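You operate a simulated robot arm through the tools that you are given. There is no shell and no other tool.

You are at the controls of a simulated robot arm. One attempt, no reset.

Task
Take the finished preform out of the hand press and close the press up.
Fine: it goes on the white tray; ejector lever back up again, die slide pushed in. Where these are worked on the way, their far stop is far enough and under half their travel is too little: die slide, ejector lever.

It is judged by the outcome, as a careful person would: the job done as asked, and still so three seconds after it is handed in. It fails if anything else is knocked over, pushed out of place, dropped, spilled or broken.

Robot
A 7-joint arm with a fingered hand, fixed in place. Base frame: the origin is on the floor under the middle of its stand, x ahead of it, y to its left, z up. Lengths are in m, angles in degrees, forces in N, time in s.
With the tool pointing down near the work surface it reaches from about 0.44 to 0.9 m from the base axis. Its first joint turns from -143.0 to 143.0 degrees. Payload 3 kg.
The tool frame sits at the grasp point between the pads (the TCP): z along the fingers, y along the line on which they close. The tips reach 0.026 m beyond it. The gripper opens to 0.148 m; its body begins 0.073 m behind the TCP. The gripper is a hand of 3 fingers: y runs from the thumb to the fingers, the wrist lies at [0, 0, -0.229] in the tool frame.
Orientation is told as [roll, pitch, yaw] about the base's x, y, z axes, in that order, counted from this pose: with the fingers straight down and closing along the base's y, the tool's x points along the base's -x, its y along +y and its z along -z.

Tools
- The arm moves only by the tool play_rows. Its argument "targets" is a list of rows, each a list of 2 entries, a list of its own where there are three numbers: the shift along the base's x, y, z in m, then the turn, a rotation vector about the base's x, y, z in degrees. In form: [[[x, y, z], [ax, ay, az]], ...]. A call has 1 to 20 rows; each row is the pose to reach, as a shift and turn from the pose commanded when the call began. A row lasts 0.2 s, in which the tool goes at most 0.05 m and 8.6 degrees; a call with a longer step from one row to the next is refused whole. Where a pose cannot be reached the arm comes as near as it can. A force on the tool above 90 N (or 10 N above the force at the start of the call, whichever is more), or a blocked arm, ends the call early, and 0.2 s more pass. In this call time passes only in rows, and 0.2 s behind the last. The reply holds the time, the measured pose of the TCP, the force on the tool along the base axes, the opening and the grip force, in the units named above and with some noise, with the torque about the TCP (base axes, N m) and any sound that the robot's microphone picked up.
- Cameras (640 x 400 px; columns grow to the right, rows downward): "scene" is fixed at [0.0491, -0.6497, 1.4421]; the picture's right is [0.71, -0.71, 0.00], its down [-0.22, -0.22, -0.95] and it looks along [0.67, 0.67, -0.31] (base axes); focal length 323 px, centre (320, 200). "wrist" rides on the gripper at [0.068, -0.039, -0.09] in the tool frame; the picture's right is [0.50, 0.87, 0.00], its down [-0.66, 0.38, -0.65] and it looks along [-0.57, 0.33, 0.76] (tool axes); focal length 222 px, centre (320, 200). There is no depth. A picture from a camera that has moved, and an enlarged one, comes with that camera's place and axes in the base frame and with its lens.
- capture(camera): a new picture of that camera. It takes no simulated time.
- lift_body(by): slides the trunk up (or, below 0, down) by that many m; the arm rides with it, the base frame stays. It gives what a move gives, with no picture.
- set_fingers(finger1, finger2, thumb_bend): sets how far each is bent, from 0 (flat) to 1 (curled in); at 0.3 the hand is open as for a grip, at 0.7 the pads meet at the TCP. One left out holds its place. A second passes; each finger stops where it meets its share of the squeeze, and holds until it gets a number again. It is the only way to open and close the hand. It gives what a move gives, with no picture; readings hold the bend of each and the force on the fingers (four entries, about 0 where the hand has none), thumb and palm.
- inspect(camera, box): a new picture of the part [left, top, right, bottom] of that camera's present view, enlarged. It takes no simulated time.
- sign_off(): hands the job in; it is judged then, once.

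Places have to be worked out from the pictures, the camera data and where the tool is seen. Open the gripper and draw the arm clear of the work before you hand the job in, unless the task says otherwise.

The tools are called after "Call:" as a command line: name --argument value ..., lists and objects as JSON in quotes. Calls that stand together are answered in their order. play_rows: Moves the arm, as the interface text tells. Its arguments: {"type":"object","properties":{"targets":{"type":"array"}},"required":["targets"]} The other tools are called the same way: lift_body (by) moves the trunk up or down; set_fingers (finger1, finger2, thumb_bend) moves the fingers one by one; capture (camera) takes a picture; inspect (camera, box) takes an enlarged picture of a part of a camera's view; sign_off () hands the job in.

At the start:

```text
t: 0.0
tcp_pos: [0.9046, 0.0086, 1.2703]
tool_rot: [0.0, 0.0, 0.0]
wrist_force: [0.3, 0.9, 0.4]
ft_torque: [0.01, -0.01, -0.03]
grip_width: 0.1479
finger_force: 0.0
shape: jaw
bend: [0.3, 0.3, 0.3]
finger forces: [0.0, 0.1, 0.0, 0.0, 0.0, 0.0]
trunk travel left (down, up): [-0.75, 0.14]
```

scene: 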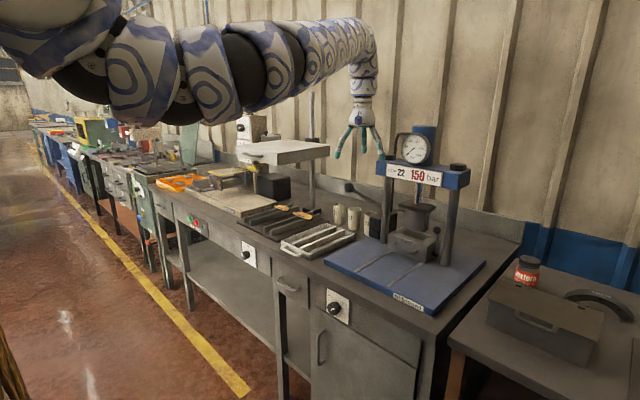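
wrist: 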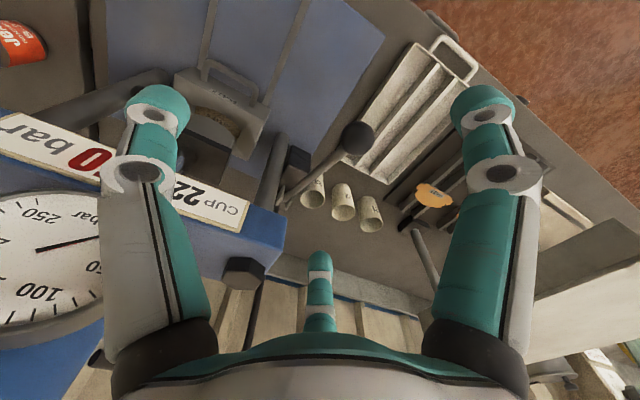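

I start by looking closely at the press from both cameras to locate the die slide, lever, preform and tray.

Call:
inspect --camera "scene" --box '[320, 120, 500, 310]'

Call:
inspect --camera "scene" --box '[230, 170, 390, 280]'

Call:
inspect --camera "wrist" --box '[80, 0, 420, 240]'

```text
2.11 times, centred on (410, 215) of scene
camera zoom: at [0.0491, -0.6497, 1.4421], right [0.71, -0.71, 0.0], down [-0.22, -0.22, -0.95], along [0.67, 0.67, -0.31], focal length 680 px, centre (130, 168)
```

zoom: 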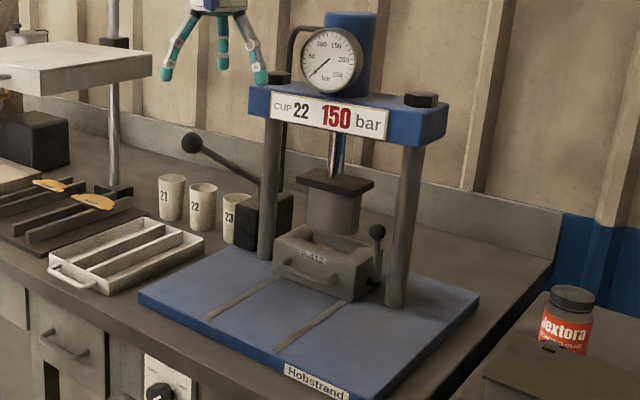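

```text
3.64 times, centred on (310, 225) of scene
camera zoom: at [0.0491, -0.6497, 1.4421], right [0.71, -0.71, 0.0], down [-0.22, -0.22, -0.95], along [0.67, 0.67, -0.31], focal length 1174 px, centre (356, 109)
```

zoom: 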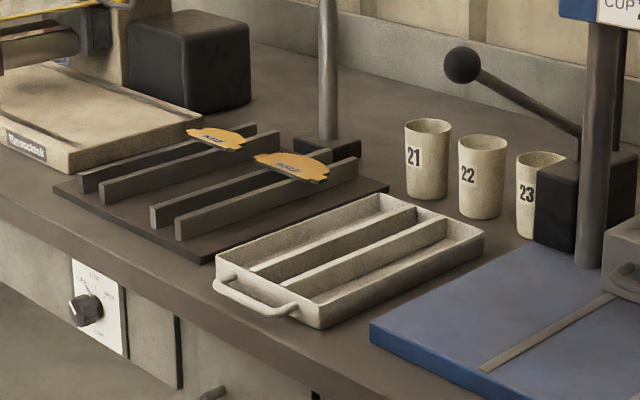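

```text
1.67 times, centred on (250, 120) of wrist
camera zoom: at [0.8352, -0.0313, 1.3607], right [-0.5, 0.87, 0.0], down [0.66, 0.38, 0.65], along [0.57, 0.33, -0.76], focal length 370 px, centre (437, 333)
```

zoom: 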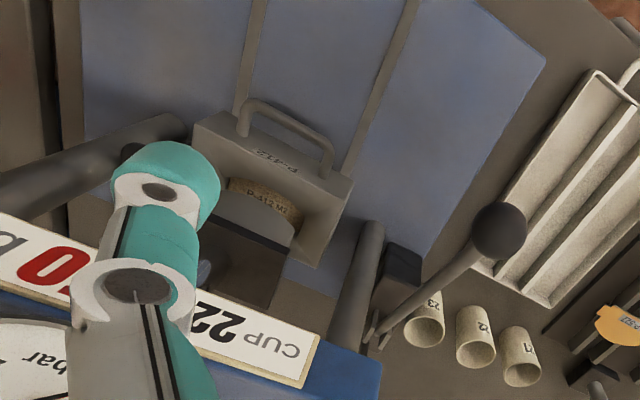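

The die (P-412) sits between the posts with its handle near (1.00, -0.12, 0.915), and the white slotted tray is near (0.89, 0.20). I move the hand back and to the right to look at the die front from closer in.

Call:
play_rows --targets '[[[-0.025, -0.035, 0], [0, 0, 0]], [[-0.05, -0.07, 0], [0, 0, 0]], [[-0.075, -0.1, -0.01], [0, 0, 0]], [[-0.1, -0.135, -0.02], [0, 0, 0]], [[-0.125, -0.17, -0.04], [0, 0, 0]], [[-0.155, -0.2, -0.06], [0, 0, 0]]]'

Call:
capture --camera "wrist"

Call:
capture --camera "scene"

```text
t: 1.4
tcp_pos: [0.8306, -0.0937, 1.2597]
tool_rot: [0.0, 0.0, 0.0]
wrist_force: [0.2, 0.5, -0.1]
ft_torque: [0.01, -0.02, 0.02]
grip_width: 0.148
finger_force: 0.1
shape: jaw
bend: [0.3, 0.3, 0.3]
finger forces: [0.0, 0.0, 0.1, 0.0, 0.0, 0.1]
out of reach, approached as far as the arm can: row 4, 5, 6
trunk travel left (down, up): [-0.75, 0.14]
```

```text
taken
camera wrist: at [0.7617, -0.1317, 1.3506], right [-0.5, 0.87, 0.0], down [0.66, 0.38, 0.65], along [0.57, 0.33, -0.76], focal length 222 px, centre (320, 200)
```

wrist: 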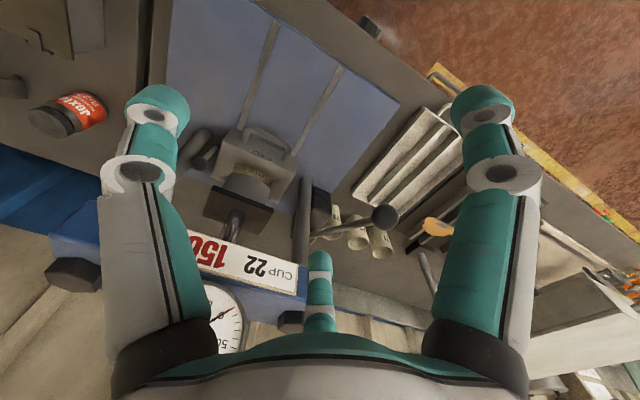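

```text
taken
```

scene: 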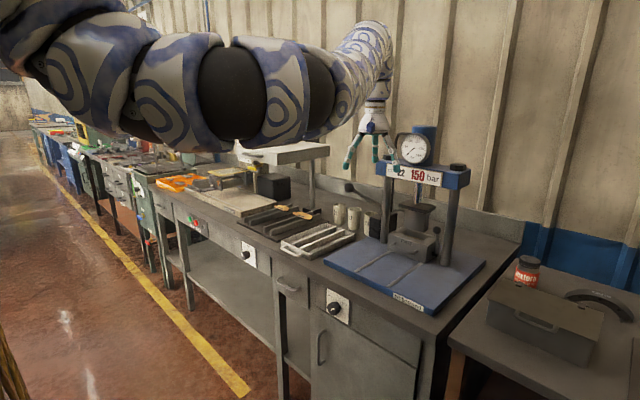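

Rows beyond radius ~0.83 inward were out of reach at this height, so I try lowering the tool here first; the space below (x≈0.83, y≈-0.09) is free down to the base plate.

Call:
play_rows --targets '[[[0, 0, -0.04], [0, 0, 0]], [[0, 0, -0.08], [0, 0, 0]], [[-0.01, 0, -0.12], [0, 0, 0]], [[-0.03, -0.02, -0.15], [0, 0, 0]], [[-0.06, -0.04, -0.18], [0, 0, 0]]]'

Call:
capture --camera "wrist"

Call:
capture --camera "scene"

```text
t: 2.8
tcp_pos: [0.8346, -0.1786, 1.1697]
tool_rot: [-6.6, -10.5, 0.5]
wrist_force: [-1.1, 0.1, -0.2]
ft_torque: [0.01, 0.01, 0.01]
grip_width: 0.148
finger_force: 0.1
shape: jaw
bend: [0.3, 0.3, 0.3]
finger forces: [0.1, 0.1, 0.0, 0.0, 0.0, 0.0]
out of reach, approached as far as the arm can: row 1, 2, 3, 4, 5
trunk travel left (down, up): [-0.75, 0.14]
stopped in row 5: the arm was blocked; the commanded pose is now the measured one
```

```text
taken
camera wrist: at [0.7502, -0.2083, 1.2519], right [-0.48, 0.86, -0.19], down [0.53, 0.46, 0.72], along [0.7, 0.25, -0.67], focal length 222 px, centre (320, 200)
```

wrist: 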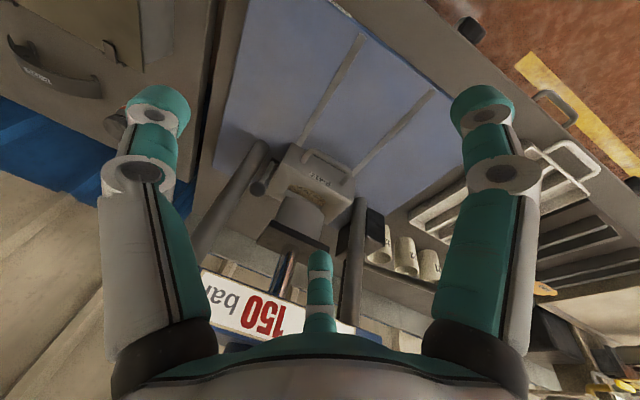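

```text
taken
```

scene: 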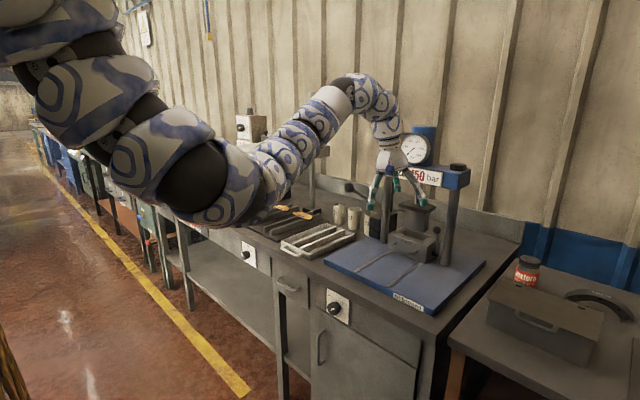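

The elbow hangs low and a wrist limit blocks folding in at this height; reaching lower with the fingers tilted forward should ease it. I descend in front of the press while pitching the fingers forward.

Call:
play_rows --targets '[[[0.0, 0.01, -0.03], [0, -6, 0]], [[0.0, 0.02, -0.06], [0, -12, 0]], [[0.0, 0.03, -0.09], [0, -18, 0]], [[0.0, 0.03, -0.1], [0, -18, 0]]]'

Call:
capture --camera "wrist"

Call:
capture --camera "scene"

```text
t: 3.8
tcp_pos: [0.835, -0.1459, 1.0711]
tool_rot: [-6.7, -28.5, 0.7]
wrist_force: [0.3, 0.5, -0.6]
ft_torque: [0.0, 0.0, 0.02]
grip_width: 0.1481
finger_force: 0.2
shape: jaw
bend: [0.3, 0.3, 0.3]
finger forces: [0.1, 0.0, 0.0, 0.0, 0.0, 0.0]
trunk travel left (down, up): [-0.75, 0.14]
```

```text
taken
camera wrist: at [0.7296, -0.1762, 1.1226], right [-0.4, 0.86, -0.33], down [0.28, 0.46, 0.84], along [0.87, 0.25, -0.42], focal length 222 px, centre (320, 200)
```

wrist: 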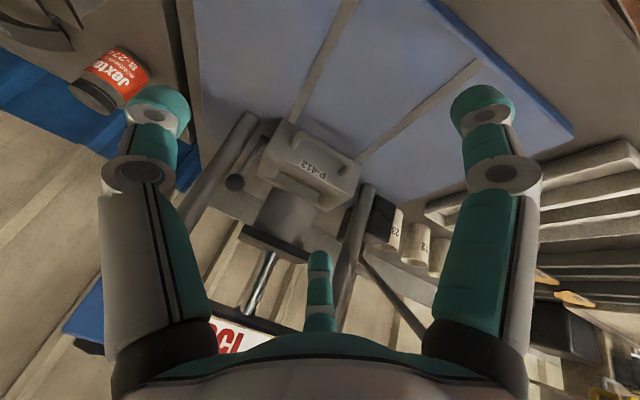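

```text
taken
```

scene: 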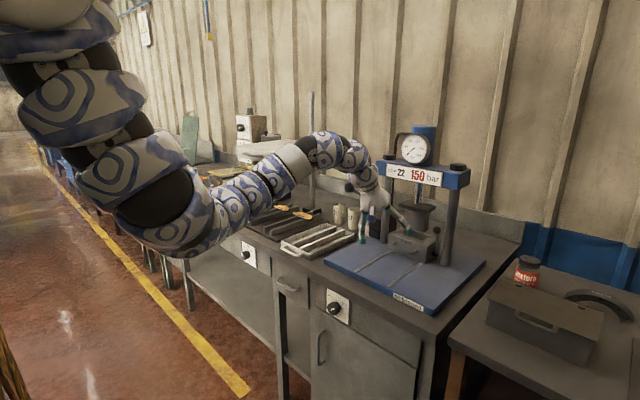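

That works; the elbow hangs in free space in front of the bench. I take an enlarged look at the die from here.

Call:
inspect --camera "wrist" --box '[200, 90, 400, 220]'

Call:
inspect --camera "scene" --box '[380, 190, 470, 280]'

```text
3.08 times, centred on (300, 155) of wrist
camera zoom: at [0.7296, -0.1762, 1.1226], right [-0.4, 0.86, -0.33], down [0.28, 0.46, 0.84], along [0.87, 0.25, -0.42], focal length 684 px, centre (382, 338)
```

zoom: 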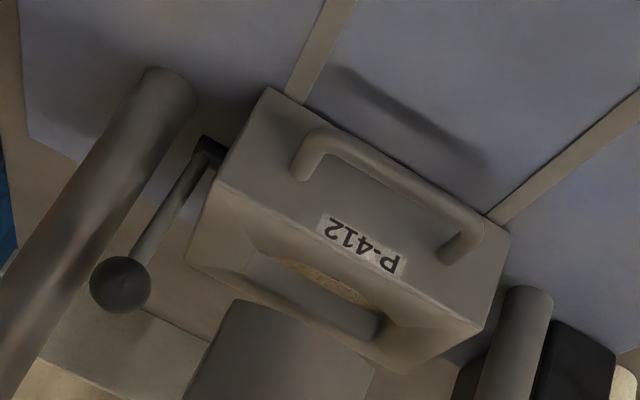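

```text
4.44 times, centred on (425, 235) of scene
camera zoom: at [0.0491, -0.6497, 1.4421], right [0.71, -0.71, 0.0], down [-0.22, -0.22, -0.95], along [0.67, 0.67, -0.31], focal length 1435 px, centre (-147, 44)
```

zoom: 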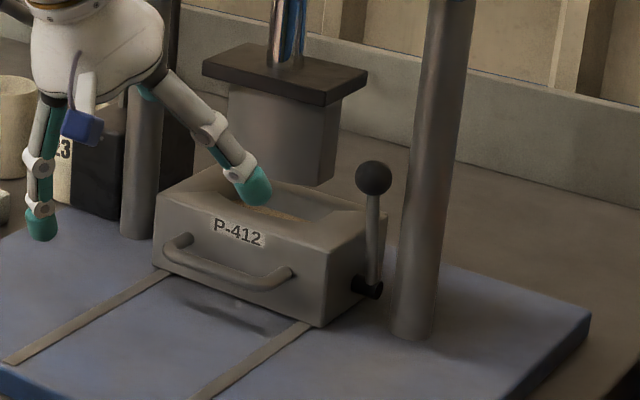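

The die front face is at about x=1.03, y from -0.198 to -0.034, top z≈0.945; the handle bar is at x≈0.995, z≈0.915, y -0.16 to -0.07; the ejector lever ball is at about (1.057, -0.214, 1.00) on the die's right side. I check which finger is "finger1" before planning the grip.

Call:
set_fingers --finger1 0.55

Call:
capture --camera "wrist"

Call:
inspect --camera "scene" --box '[330, 140, 460, 260]'

```text
t: 4.8
tcp_pos: [0.8354, -0.1455, 1.0714]
tool_rot: [-6.8, -28.4, 0.8]
wrist_force: [-0.6, 0.3, -0.3]
ft_torque: [0.0, -0.01, -0.01]
grip_width: 0.0896
finger_force: 0.0
shape: fingers
bend: [0.55, 0.3, 0.3]
finger forces: [0.0, 0.0, 0.1, 0.0, 0.0, 0.0]
trunk travel left (down, up): [-0.75, 0.14]
```

```text
taken
camera wrist: at [0.7294, -0.1758, 1.1227], right [-0.4, 0.85, -0.33], down [0.28, 0.46, 0.84], along [0.87, 0.25, -0.43], focal length 222 px, centre (320, 200)
```

wrist: 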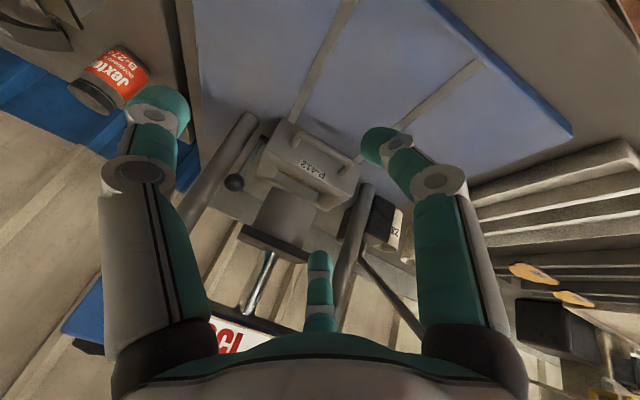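

```text
3.33 times, centred on (395, 200) of scene
camera zoom: at [0.0491, -0.6497, 1.4421], right [0.71, -0.71, 0.0], down [-0.22, -0.22, -0.95], along [0.67, 0.67, -0.31], focal length 1076 px, centre (70, 200)
```

zoom: 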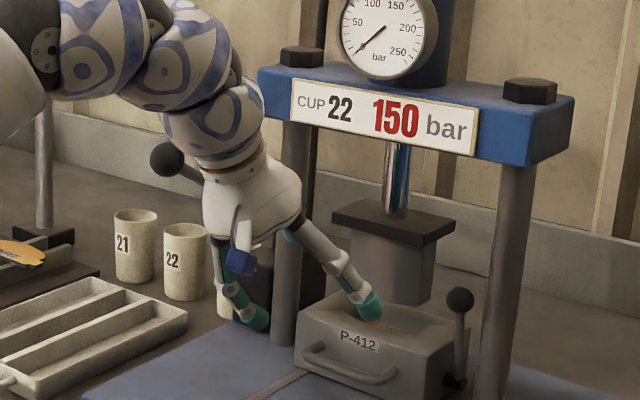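

finger1 is the rear-left one and finger2 is the forward one, so spinning the hand about -30° puts finger2 straight ahead to hook behind the bar. I reopen finger1 a bit, turn the hand to that spin with a 30° forward tilt and move in front of the handle.

Call:
set_fingers --finger1 0.45 --thumb_bend 0.45 --finger2 0.45

Call:
play_rows --targets '[[[0.0, 0.006, 0.0], [4.1, -0.64, -4.74]], [[0.0, 0.012, 0.0], [8.2, -1.3, -9.5]], [[0.01, 0.018, -0.01], [12.2, -1.9, -14.2]], [[0.02, 0.024, -0.02], [16.3, -2.6, -19.0]], [[0.03, 0.03, -0.03], [20.4, -3.2, -23.7]], [[0.03, 0.03, -0.03], [20.4, -3.2, -23.7]]]'

Call:
capture --camera "wrist"

Call:
inspect --camera "scene" --box '[330, 140, 460, 260]'

```text
t: 5.8
tcp_pos: [0.8349, -0.1458, 1.0709]
tool_rot: [-6.8, -28.4, 0.7]
wrist_force: [-0.4, -1.1, 0.2]
ft_torque: [-0.01, -0.01, -0.02]
grip_width: 0.0785
finger_force: 0.1
shape: fingers
bend: [0.45, 0.45, 0.45]
finger forces: [0.1, 0.1, 0.0, 0.0, 0.1, 0.0]
trunk travel left (down, up): [-0.75, 0.14]
```

```text
t: 7.2
tcp_pos: [0.8656, -0.1146, 1.042]
tool_rot: [16.3, -25.6, -33.6]
wrist_force: [1.0, 0.6, -0.1]
ft_torque: [0.01, -0.01, 0.01]
grip_width: 0.0785
finger_force: 0.1
shape: fingers
bend: [0.45, 0.45, 0.45]
finger forces: [0.0, 0.0, 0.1, 0.1, 0.0, 0.1]
trunk travel left (down, up): [-0.75, 0.14]
```

```text
taken
camera wrist: at [0.7509, -0.1153, 1.0815], right [0.0, 1.0, 0.0], down [0.33, 0.0, 0.94], along [0.94, 0.0, -0.33], focal length 222 px, centre (320, 200)
```

wrist: 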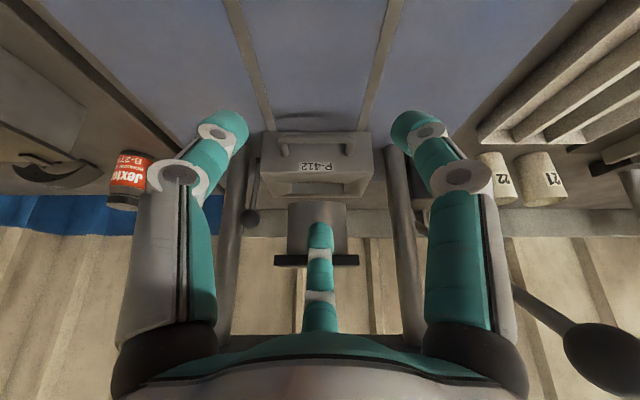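

```text
3.33 times, centred on (395, 200) of scene
camera zoom: at [0.0491, -0.6497, 1.4421], right [0.71, -0.71, 0.0], down [-0.22, -0.22, -0.95], along [0.67, 0.67, -0.31], focal length 1076 px, centre (70, 200)
```

zoom: 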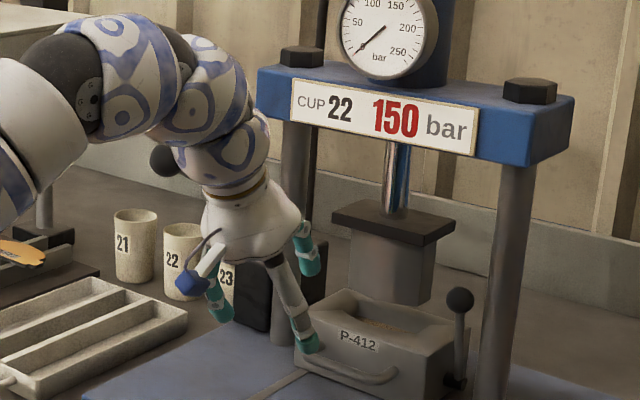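

The view is now nicely aligned with the press axis. I enlarge the die, handle and lever for accurate measuring.

Call:
inspect --camera "wrist" --box '[220, 110, 400, 222]'

```text
3.56 times, centred on (310, 166) of wrist
camera zoom: at [0.7509, -0.1153, 1.0815], right [0.0, 1.0, 0.0], down [0.33, 0.0, 0.94], along [0.94, 0.0, -0.33], focal length 790 px, centre (356, 321)
```

zoom: 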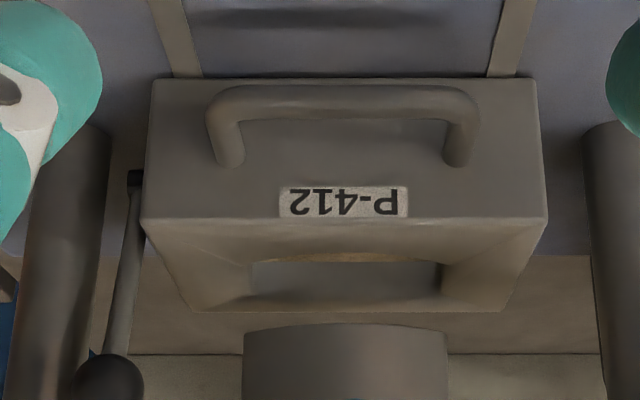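

Refined: die centre y≈-0.12, front face x≈1.028, handle bar at about (0.99, -0.12, 0.915), 11 mm thick with ~32 mm gap behind. I narrow the fingers and move to just above the handle before descending.

Call:
set_fingers --finger1 0.5 --finger2 0.55 --thumb_bend 0.5

Call:
play_rows --targets '[[[0.035, -0.001, -0.015], [0, 0, 0]], [[0.07, -0.003, -0.03], [0, 0, 0]], [[0.1, -0.005, -0.05], [0, 0, 0]], [[0.111, -0.005, -0.06], [0, 0, 0]]]'

Call:
capture --camera "wrist"

Call:
inspect --camera "scene" --box '[350, 160, 470, 270]'

```text
t: 8.2
tcp_pos: [0.8652, -0.1152, 1.04]
tool_rot: [16.1, -25.6, -33.8]
wrist_force: [0.0, -0.2, 0.8]
ft_torque: [0.01, 0.01, -0.01]
grip_width: 0.0626
finger_force: 0.1
shape: fingers
bend: [0.5, 0.55, 0.5]
finger forces: [0.0, 0.0, 0.1, 0.0, 0.0, 0.0]
trunk travel left (down, up): [-0.75, 0.14]
```

```text
t: 9.2
tcp_pos: [0.9774, -0.1192, 0.9821]
tool_rot: [16.2, -25.7, -33.8]
wrist_force: [0.2, 0.0, -0.6]
ft_torque: [0.0, 0.02, 0.02]
grip_width: 0.0626
finger_force: 0.1
shape: fingers
bend: [0.5, 0.55, 0.5]
finger forces: [0.0, 0.0, 0.0, 0.1, 0.0, 0.1]
trunk travel left (down, up): [-0.75, 0.14]
```

```text
taken
camera wrist: at [0.8635, -0.1182, 1.0218], right [0.0, 1.0, 0.0], down [0.33, 0.0, 0.94], along [0.94, 0.0, -0.33], focal length 222 px, centre (320, 200)
```

wrist: 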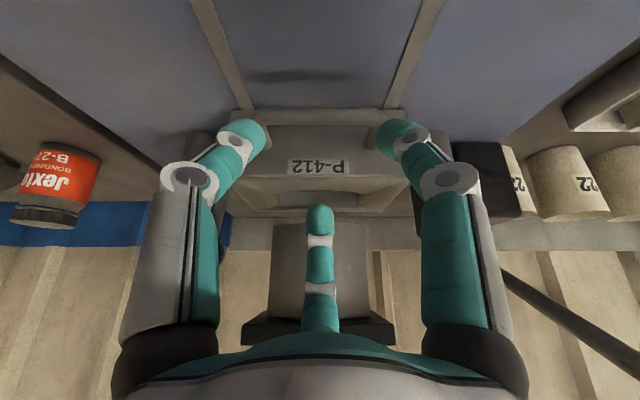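

```text
3.64 times, centred on (410, 215) of scene
camera zoom: at [0.0491, -0.6497, 1.4421], right [0.71, -0.71, 0.0], down [-0.22, -0.22, -0.95], along [0.67, 0.67, -0.31], focal length 1174 px, centre (-7, 146)
```

zoom: 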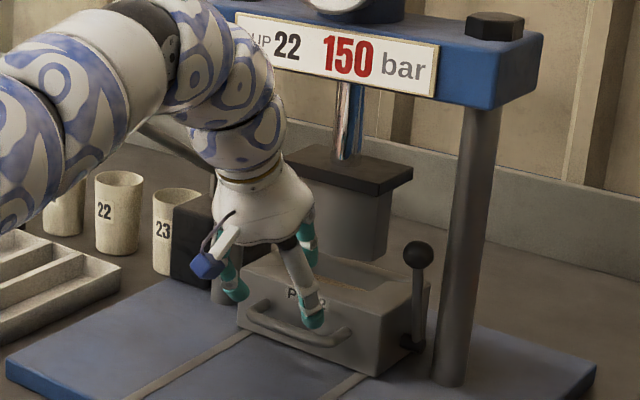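

I zoom in on the handle from this new viewpoint to triangulate it against the previous one.

Call:
inspect --camera "wrist" --box '[230, 80, 410, 215]'

```text
2.96 times, centred on (320, 148) of wrist
camera zoom: at [0.8635, -0.1182, 1.0218], right [0.0, 1.0, 0.0], down [0.33, 0.0, 0.94], along [0.94, 0.0, -0.33], focal length 658 px, centre (320, 356)
```

zoom: 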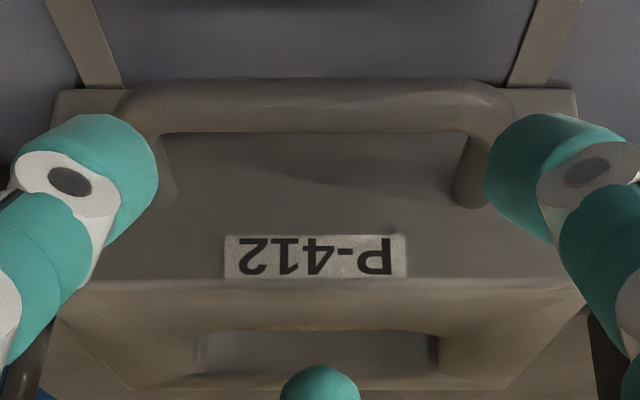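

Triangulation puts the bar at (0.990, -0.12, 0.9145) and the face at x≈1.02–1.028; finger2's tip centre is 3 cm forward of the TCP. I lower straight down so finger2 enters the gap behind the bar.

Call:
play_rows --targets '[[[-0.001, 0, -0.02], [0, 0, 0]], [[-0.001, 0, -0.035], [0, 0, 0]], [[-0.001, 0, -0.05], [0, 0, 0]], [[-0.001, 0, -0.06], [0, 0, 0]], [[-0.001, 0, -0.066], [0, 0, 0]]]'

Call:
capture --camera "wrist"

Call:
inspect --camera "scene" --box '[370, 190, 460, 270]'

```text
t: 10.4
tcp_pos: [0.9753, -0.1211, 0.9176]
tool_rot: [16.3, -25.8, -33.9]
wrist_force: [-2.5, -0.8, 14.4]
ft_torque: [-0.46, 0.22, -0.06]
grip_width: 0.0619
finger_force: 7.3
shape: fingers
bend: [0.5, 0.55, 0.5]
finger forces: [2.2, 0.0, 0.1, 0.0, 12.3, 0.0]
trunk travel left (down, up): [-0.75, 0.14]
```

```text
taken
camera wrist: at [0.8607, -0.1214, 0.9573], right [0.0, 1.0, 0.0], down [0.32, 0.0, 0.95], along [0.95, 0.0, -0.32], focal length 222 px, centre (320, 200)
```

wrist: 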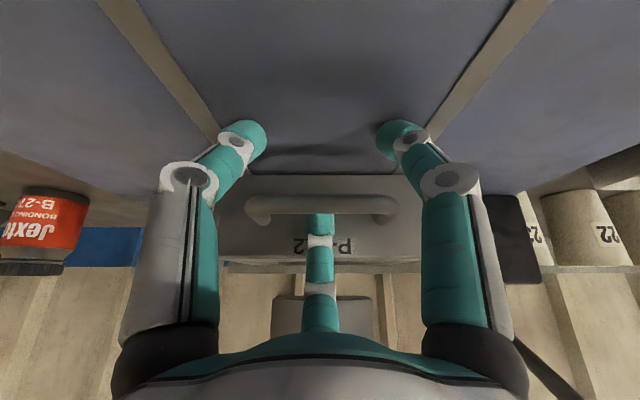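

```text
5.00 times, centred on (415, 230) of scene
camera zoom: at [0.0491, -0.6497, 1.4421], right [0.71, -0.71, 0.0], down [-0.22, -0.22, -0.95], along [0.67, 0.67, -0.31], focal length 1614 px, centre (-155, 50)
```

zoom: 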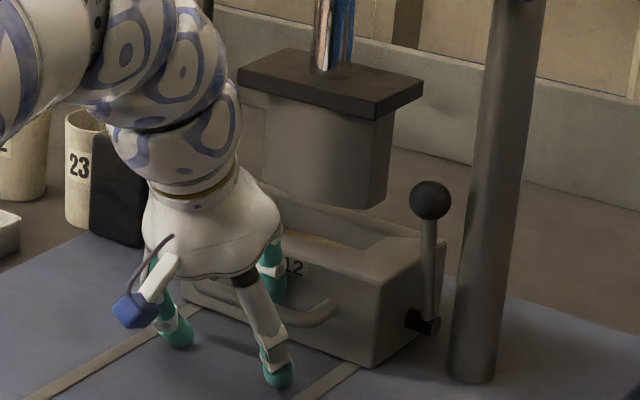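

Finger2 is behind the bar, but the thumb is touching the base plate (12 N). I raise 6 mm, then close the hand on the bar.

Call:
play_rows --targets '[[[0.0, 0, 0.006], [0, 0, 0]], [[0.0, 0, 0.006], [0, 0, 0]]]'

Call:
set_fingers --finger2 0.68 --finger1 0.62 --thumb_bend 0.62

Call:
capture --camera "wrist"

Call:
inspect --camera "scene" --box '[370, 190, 460, 270]'

```text
t: 11.0
tcp_pos: [0.9743, -0.121, 0.9191]
tool_rot: [16.0, -25.4, -33.6]
wrist_force: [0.5, 0.1, -0.1]
ft_torque: [0.01, -0.02, 0.0]
grip_width: 0.062
finger_force: 0.0
shape: fingers
bend: [0.5, 0.55, 0.5]
finger forces: [0.0, 0.0, 0.0, 0.0, 0.1, 0.0]
trunk travel left (down, up): [-0.75, 0.14]
```

```text
t: 12.0
tcp_pos: [0.9767, -0.1203, 0.9208]
tool_rot: [16.1, -25.6, -33.7]
wrist_force: [3.8, -0.2, -0.1]
ft_torque: [-0.03, -0.02, 0.0]
grip_width: 0.0241
finger_force: 2.5
shape: fingers
bend: [0.62, 0.64, 0.62]
finger forces: [0.0, 3.8, 0.1, 0.0, 0.0, 0.1]
trunk travel left (down, up): [-0.75, 0.14]
```

```text
taken
camera wrist: at [0.8609, -0.1212, 0.9605], right [0.0, 1.0, 0.0], down [0.33, 0.0, 0.94], along [0.94, 0.0, -0.33], focal length 222 px, centre (320, 200)
```

wrist: 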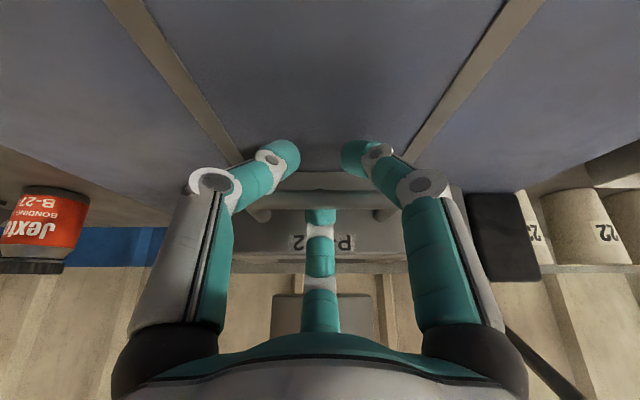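

```text
5.00 times, centred on (415, 230) of scene
camera zoom: at [0.0491, -0.6497, 1.4421], right [0.71, -0.71, 0.0], down [-0.22, -0.22, -0.95], along [0.67, 0.67, -0.31], focal length 1614 px, centre (-155, 50)
```

zoom: 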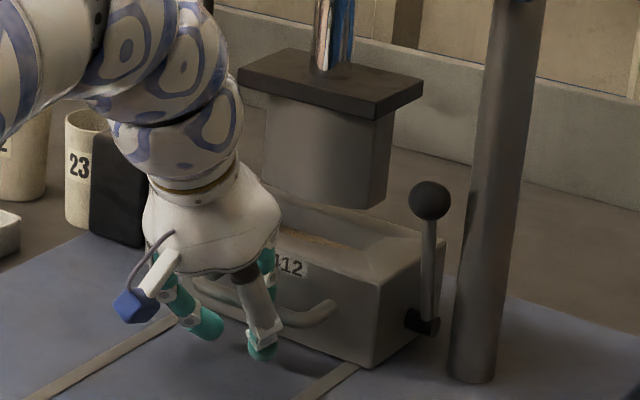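

Finger2 hooks the bar with 3.8 N and nothing else touches. I pull straight back along -x slowly.

Call:
play_rows --targets '[[[-0.015, 0, 0], [0, 0, 0]], [[-0.03, 0, 0], [0, 0, 0]], [[-0.045, 0, 0], [0, 0, 0]], [[-0.06, 0, 0], [0, 0, 0]]]'

Call:
inspect --camera "scene" --box '[350, 180, 470, 280]'

```text
t: 13.0
tcp_pos: [0.9116, -0.1221, 0.9209]
tool_rot: [16.0, -25.5, -33.6]
wrist_force: [-0.7, 0.3, 0.8]
ft_torque: [0.01, 0.03, -0.01]
grip_width: 0.0235
finger_force: 0.1
shape: fingers
bend: [0.62, 0.68, 0.62]
finger forces: [0.0, 0.0, 0.0, 0.0, 0.0, 0.0]
trunk travel left (down, up): [-0.75, 0.14]
```

```text
4.00 times, centred on (410, 230) of scene
camera zoom: at [0.0491, -0.6497, 1.4421], right [0.71, -0.71, 0.0], down [-0.22, -0.22, -0.95], along [0.67, 0.67, -0.31], focal length 1291 px, centre (-40, 80)
```

zoom: 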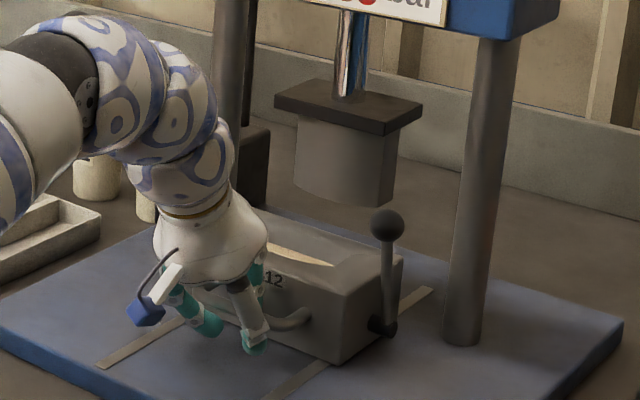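

The die has come forward, though finger2 now reads no contact. I check the hook in the wrist view.

Call:
capture --camera "wrist"

Call:
inspect --camera "wrist" --box '[230, 120, 410, 280]'

```text
taken
camera wrist: at [0.7978, -0.1215, 0.9603], right [0.0, 1.0, 0.0], down [0.33, 0.0, 0.94], along [0.94, 0.0, -0.33], focal length 222 px, centre (320, 200)
```

wrist: 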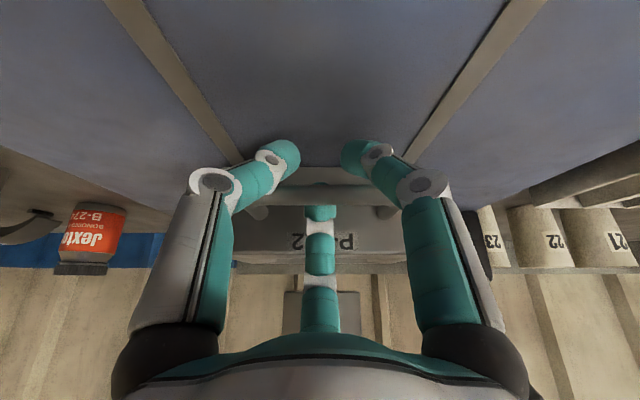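

```text
2.50 times, centred on (320, 200) of wrist
camera zoom: at [0.7978, -0.1215, 0.9603], right [0.0, 1.0, 0.0], down [0.33, 0.0, 0.94], along [0.94, 0.0, -0.33], focal length 555 px, centre (320, 200)
```

zoom: 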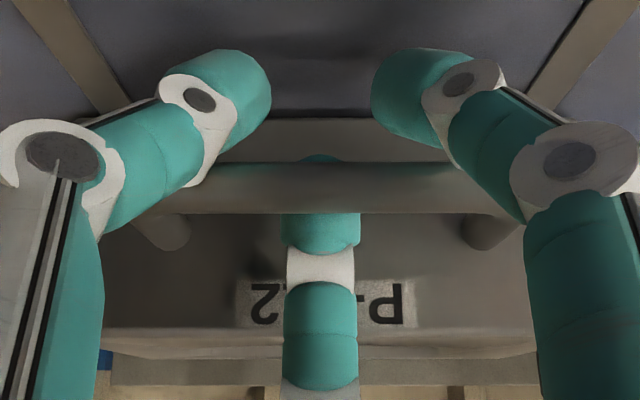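

Finger2 is still hooked behind the bar (its tip shows underneath); the die just coasted a little. I keep pulling gently toward the stop.

Call:
play_rows --targets '[[[-0.01, 0, 0], [0, 0, 0]], [[-0.02, 0, 0], [0, 0, 0]], [[-0.03, 0, 0], [0, 0, 0]], [[-0.04, 0, 0], [0, 0, 0]]]'

Call:
inspect --camera "scene" --box '[350, 180, 470, 280]'

```text
t: 14.0
tcp_pos: [0.8741, -0.1207, 0.9208]
tool_rot: [16.1, -25.5, -33.6]
wrist_force: [0.2, -0.1, -0.8]
ft_torque: [0.02, 0.01, -0.01]
grip_width: 0.0239
finger_force: 0.4
shape: fingers
bend: [0.62, 0.67, 0.62]
finger forces: [0.1, 0.5, 0.1, 0.1, 0.0, 0.0]
trunk travel left (down, up): [-0.75, 0.14]
```

```text
4.00 times, centred on (410, 230) of scene
camera zoom: at [0.0491, -0.6497, 1.4421], right [0.71, -0.71, 0.0], down [-0.22, -0.22, -0.95], along [0.67, 0.67, -0.31], focal length 1291 px, centre (-40, 80)
```

zoom: 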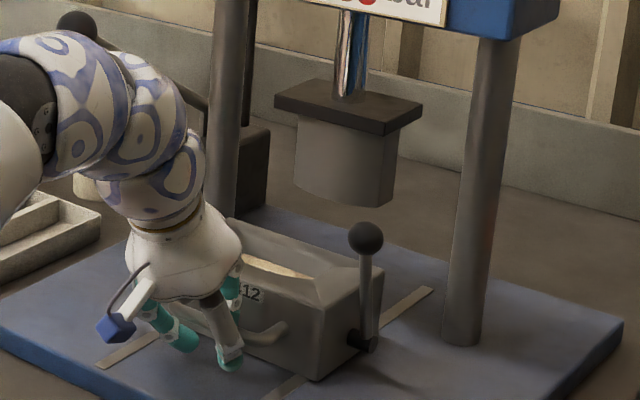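

The die follows (about 10 cm so far). I continue pulling.

Call:
play_rows --targets '[[[-0.01, 0, 0], [0, 0, 0]], [[-0.02, 0, 0], [0, 0, 0]], [[-0.03, 0, 0], [0, 0, 0]], [[-0.04, 0, 0], [0, 0, 0]]]'

Call:
inspect --camera "scene" --box '[350, 180, 470, 280]'

```text
t: 15.0
tcp_pos: [0.8331, -0.1219, 0.9201]
tool_rot: [16.0, -25.6, -33.7]
wrist_force: [0.8, -0.3, 0.0]
ft_torque: [0.03, -0.01, -0.02]
grip_width: 0.0238
finger_force: 0.3
shape: fingers
bend: [0.62, 0.67, 0.62]
finger forces: [0.1, 0.8, 0.0, 0.0, 0.1, 0.0]
trunk travel left (down, up): [-0.75, 0.14]
```

```text
4.00 times, centred on (410, 230) of scene
camera zoom: at [0.0491, -0.6497, 1.4421], right [0.71, -0.71, 0.0], down [-0.22, -0.22, -0.95], along [0.67, 0.67, -0.31], focal length 1291 px, centre (-40, 80)
```

zoom: 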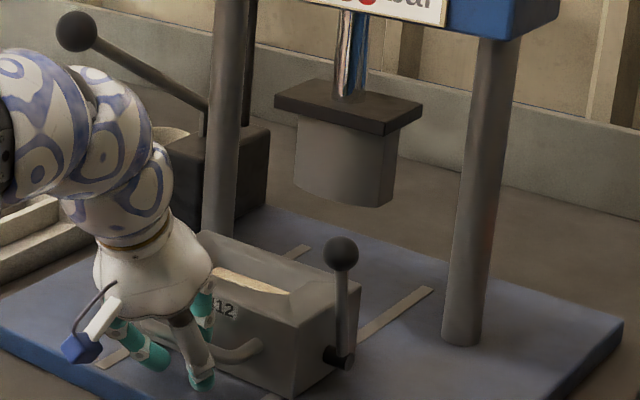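

Still moving freely with light force. I continue in smaller steps to feel for the stop.

Call:
play_rows --targets '[[[-0.007, 0, 0], [0, 0, 0]], [[-0.014, 0, 0], [0, 0, 0]], [[-0.021, 0, 0], [0, 0, 0]], [[-0.028, 0, 0], [0, 0, 0]]]'

Call:
inspect --camera "scene" --box '[330, 180, 470, 290]'

```text
t: 16.0
tcp_pos: [0.8073, -0.1221, 0.9211]
tool_rot: [16.1, -25.5, -33.7]
wrist_force: [3.2, 1.2, -1.3]
ft_torque: [0.02, 0.02, -0.01]
grip_width: 0.0238
finger_force: 2.1
shape: fingers
bend: [0.62, 0.65, 0.62]
finger forces: [0.0, 3.9, 0.0, 0.1, 0.0, 0.1]
trunk travel left (down, up): [-0.75, 0.14]
```

```text
3.64 times, centred on (400, 235) of scene
camera zoom: at [0.0491, -0.6497, 1.4421], right [0.71, -0.71, 0.0], down [-0.22, -0.22, -0.95], along [0.67, 0.67, -0.31], focal length 1174 px, centre (29, 73)
```

zoom: 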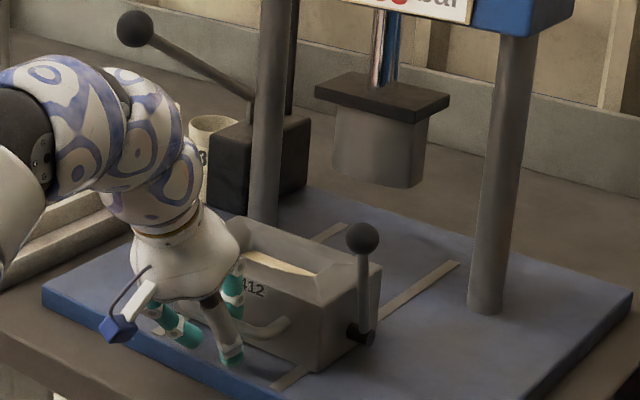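

Finger2's force rose to 3.9 N, maybe the stop. I pull another centimetre to confirm.

Call:
play_rows --targets '[[[-0.005, 0, 0], [0, 0, 0]], [[-0.01, 0, 0], [0, 0, 0]]]'

Call:
inspect --camera "scene" --box '[330, 180, 470, 290]'

```text
t: 16.6
tcp_pos: [0.7965, -0.1205, 0.9206]
tool_rot: [16.0, -25.6, -33.8]
wrist_force: [11.7, -0.4, -7.7]
ft_torque: [0.02, 0.14, -0.05]
grip_width: 0.024
finger_force: 5.5
shape: fingers
bend: [0.62, 0.6, 0.62]
finger forces: [0.0, 11.4, 0.1, 0.0, 0.1, 0.1]
trunk travel left (down, up): [-0.75, 0.14]
```

```text
3.64 times, centred on (400, 235) of scene
camera zoom: at [0.0491, -0.6497, 1.4421], right [0.71, -0.71, 0.0], down [-0.22, -0.22, -0.95], along [0.67, 0.67, -0.31], focal length 1174 px, centre (29, 73)
```

zoom: 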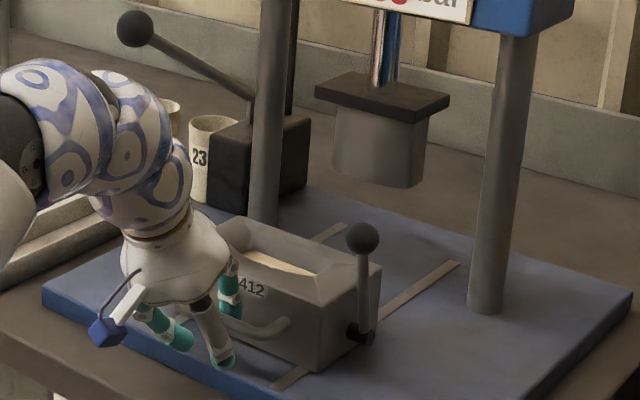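

The die no longer moves and the force climbs, so it is at its far stop. I relax the hook, then rise clear of the handle.

Call:
play_rows --targets '[[[0.008, 0, 0], [0, 0, 0]], [[0.013, 0, 0], [0, 0, 0]]]'

Call:
set_fingers --finger2 0.55 --finger1 0.5 --thumb_bend 0.5

Call:
play_rows --targets '[[[0.0, 0, 0.02], [0, 0, 0]], [[0.0, 0, 0.04], [0, 0, 0]], [[0.0, 0, 0.07], [0, 0, 0]], [[-0.01, 0, 0.1], [0, 0, 0]], [[-0.02, 0, 0.12], [0, 0, 0]]]'

Call:
capture --camera "wrist"

Call:
inspect --camera "scene" --box '[330, 160, 470, 290]'

```text
t: 17.2
tcp_pos: [0.8081, -0.1216, 0.9201]
tool_rot: [16.1, -25.5, -33.8]
wrist_force: [3.2, 0.3, 0.2]
ft_torque: [-0.02, -0.02, -0.03]
grip_width: 0.0237
finger_force: 1.5
shape: fingers
bend: [0.62, 0.64, 0.62]
finger forces: [0.1, 3.1, 0.0, 0.1, 0.1, 0.0]
trunk travel left (down, up): [-0.75, 0.14]
```

```text
t: 18.2
tcp_pos: [0.8072, -0.1214, 0.9218]
tool_rot: [16.0, -25.6, -33.6]
wrist_force: [0.1, -0.5, 1.0]
ft_torque: [-0.05, 0.02, -0.02]
grip_width: 0.0615
finger_force: 0.1
shape: fingers
bend: [0.5, 0.55, 0.5]
finger forces: [0.1, 0.0, 0.0, 0.0, 0.1, 0.0]
trunk travel left (down, up): [-0.75, 0.14]
```

```text
t: 19.4
tcp_pos: [0.7896, -0.1224, 1.0437]
tool_rot: [16.2, -25.8, -33.7]
wrist_force: [-0.2, 0.2, -0.1]
ft_torque: [-0.02, 0.0, 0.02]
grip_width: 0.0614
finger_force: 0.1
shape: fingers
bend: [0.5, 0.55, 0.5]
finger forces: [0.0, 0.0, 0.0, 0.1, 0.0, 0.0]
trunk travel left (down, up): [-0.75, 0.14]
```

```text
taken
camera wrist: at [0.6748, -0.1223, 1.0833], right [0.0, 1.0, 0.0], down [0.33, 0.0, 0.94], along [0.94, 0.0, -0.33], focal length 222 px, centre (320, 200)
```

wrist: 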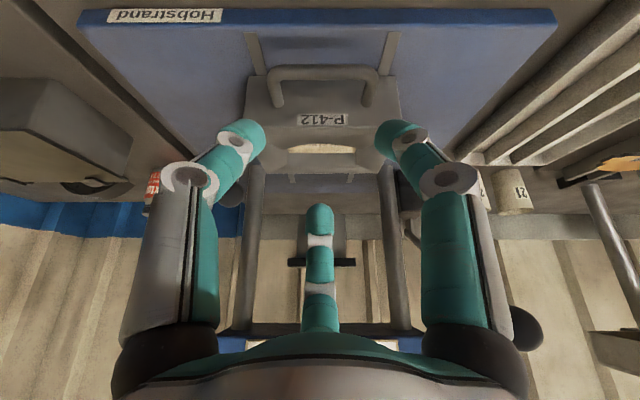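

```text
3.08 times, centred on (400, 225) of scene
camera zoom: at [0.0491, -0.6497, 1.4421], right [0.71, -0.71, 0.0], down [-0.22, -0.22, -0.95], along [0.67, 0.67, -0.31], focal length 993 px, centre (74, 123)
```

zoom: 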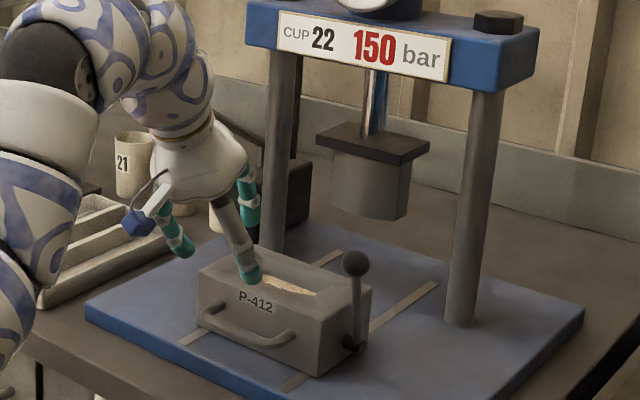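

The die is fully out with the preform visible in the cavity. I take a close look at the ejector lever and cavity.

Call:
inspect --camera "scene" --box '[380, 225, 450, 285]'

Call:
inspect --camera "wrist" --box '[200, 50, 420, 220]'

```text
6.67 times, centred on (415, 255) of scene
camera zoom: at [0.0491, -0.6497, 1.4421], right [0.71, -0.71, 0.0], down [-0.22, -0.22, -0.95], along [0.67, 0.67, -0.31], focal length 2152 px, centre (-313, -167)
```

zoom: 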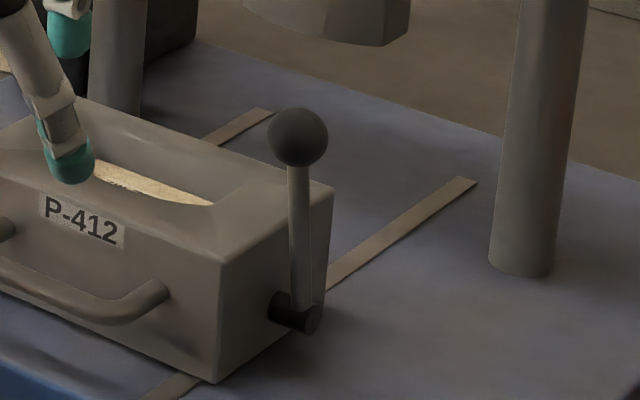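

```text
2.35 times, centred on (310, 135) of wrist
camera zoom: at [0.6748, -0.1223, 1.0833], right [0.0, 1.0, 0.0], down [0.33, 0.0, 0.94], along [0.94, 0.0, -0.33], focal length 523 px, centre (344, 353)
```

zoom: 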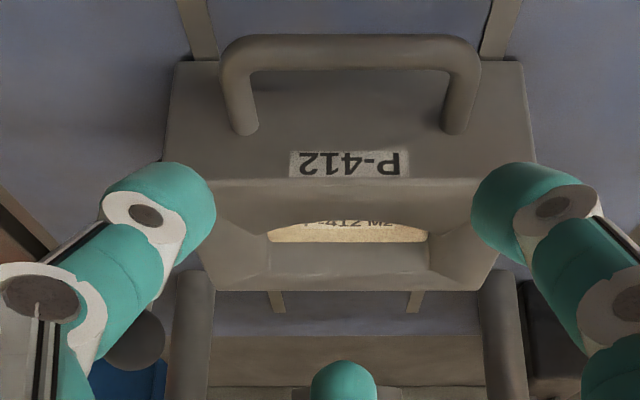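

The lever pivots on a shaft at about (0.906, -0.214, 0.898) with the ball at about (0.886, -0.214, 1.00), leaning slightly toward the front, so it should swing forward and down. I rise and re-spin the hand to +30° (finger1 toward me, thumb and finger2 straddling the lever shaft) with 15° tilt.

Call:
play_rows --targets '[[[0.0, 0.0, 0.03], [-2.9, 1.7, 7.0]], [[0.0, 0.0, 0.06], [-5.75, 3.4, 13.9]], [[0.0, -0.01, 0.07], [-8.6, 5.1, 20.9]], [[0.01, -0.02, 0.07], [-11.5, 6.8, 27.8]], [[0.02, -0.03, 0.07], [-14.4, 8.5, 34.8]], [[0.03, -0.04, 0.07], [-17.2, 10.2, 41.7]], [[0.04, -0.05, 0.07], [-20.1, 11.9, 48.7]], [[0.05, -0.06, 0.07], [-23.0, 13.6, 55.6]]]'

Call:
capture --camera "wrist"

Call:
capture --camera "scene"

```text
t: 21.2
tcp_pos: [0.8385, -0.1822, 1.112]
tool_rot: [-7.6, -12.9, 31.0]
wrist_force: [0.5, 0.0, -0.7]
ft_torque: [0.01, -0.02, -0.01]
grip_width: 0.0621
finger_force: 0.1
shape: fingers
bend: [0.5, 0.55, 0.5]
finger forces: [0.0, 0.1, 0.0, 0.0, 0.1, 0.0]
trunk travel left (down, up): [-0.75, 0.14]
```

```text
taken
camera wrist: at [0.7763, -0.2496, 1.1895], right [-0.84, 0.5, -0.22], down [0.2, 0.66, 0.73], along [0.51, 0.57, -0.65], focal length 222 px, centre (320, 200)
```

wrist: 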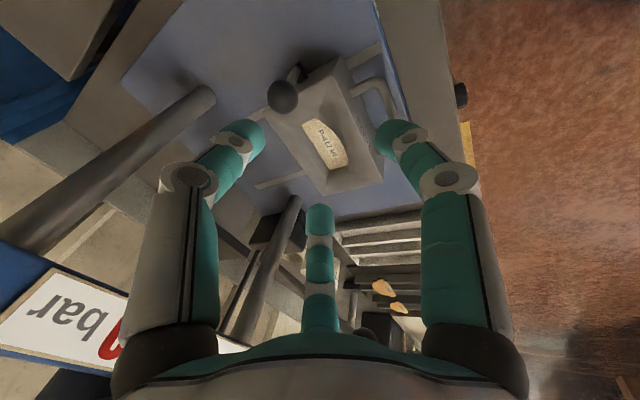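

```text
taken
```

scene: 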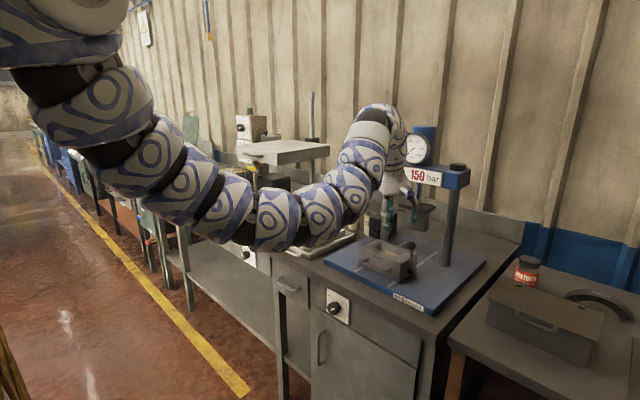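

Good view of lever and preform. I enlarge it to measure the ball, shaft and preform.

Call:
inspect --camera "wrist" --box '[240, 40, 420, 210]'

```text
2.35 times, centred on (330, 125) of wrist
camera zoom: at [0.7763, -0.2496, 1.1895], right [-0.84, 0.5, -0.22], down [0.2, 0.66, 0.73], along [0.51, 0.57, -0.65], focal length 523 px, centre (296, 376)
```

zoom: 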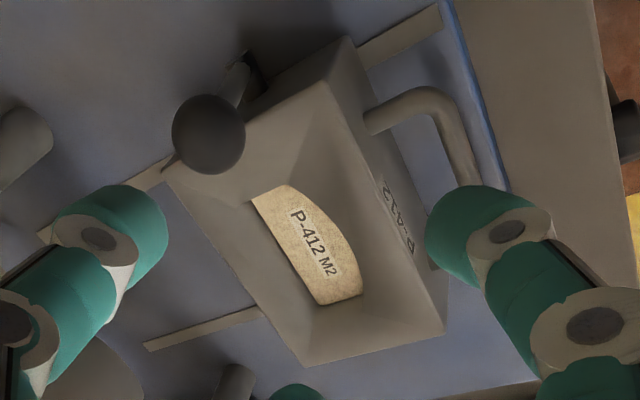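

The ball is at (0.886, -0.214, 1.001), and the preform "P-412 M2" lies flat in the cavity near (0.917, -0.116). I open the fingers and move above the ball to cage it.

Call:
set_fingers --finger1 0.42 --finger2 0.42 --thumb_bend 0.42

Call:
play_rows --targets '[[[0.02, -0.016, -0.01], [0, 0, 0]], [[0.0445, -0.032, -0.02], [0, 0, 0]], [[0.0445, -0.032, -0.05], [0, 0, 0]]]'

Call:
capture --camera "wrist"

Call:
inspect --camera "scene" --box '[350, 180, 470, 290]'

```text
t: 22.2
tcp_pos: [0.8389, -0.1824, 1.1122]
tool_rot: [-7.7, -13.0, 31.0]
wrist_force: [-0.2, -0.3, 0.5]
ft_torque: [-0.02, 0.01, -0.02]
grip_width: 0.0879
finger_force: 0.0
shape: fingers
bend: [0.42, 0.42, 0.42]
finger forces: [0.1, 0.0, 0.0, 0.0, 0.0, 0.0]
trunk travel left (down, up): [-0.75, 0.14]
```

```text
t: 23.0
tcp_pos: [0.8823, -0.2127, 1.0615]
tool_rot: [-7.6, -12.9, 30.8]
wrist_force: [0.4, 0.6, -0.9]
ft_torque: [0.0, 0.04, 0.02]
grip_width: 0.0879
finger_force: 0.1
shape: fingers
bend: [0.42, 0.42, 0.42]
finger forces: [0.1, 0.0, 0.0, 0.0, 0.1, 0.1]
trunk travel left (down, up): [-0.75, 0.14]
```

```text
taken
camera wrist: at [0.8207, -0.2813, 1.1389], right [-0.84, 0.5, -0.22], down [0.2, 0.66, 0.73], along [0.51, 0.57, -0.65], focal length 222 px, centre (320, 200)
```

wrist: 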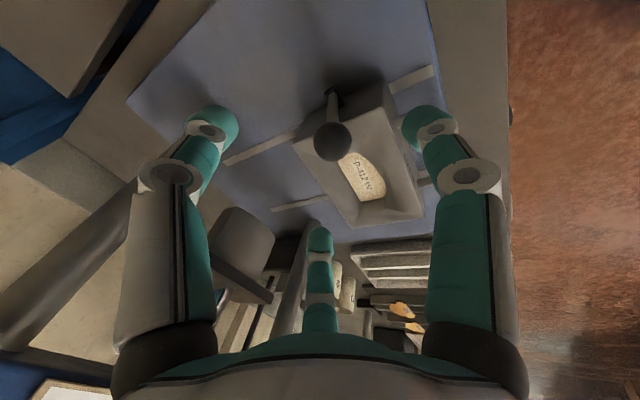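

```text
3.64 times, centred on (410, 235) of scene
camera zoom: at [0.0491, -0.6497, 1.4421], right [0.71, -0.71, 0.0], down [-0.22, -0.22, -0.95], along [0.67, 0.67, -0.31], focal length 1174 px, centre (-7, 73)
```

zoom: 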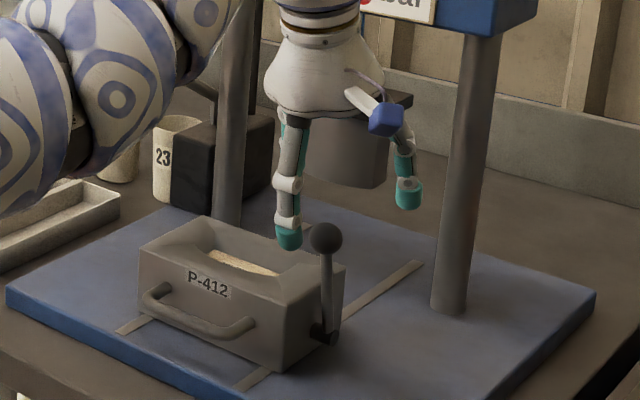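

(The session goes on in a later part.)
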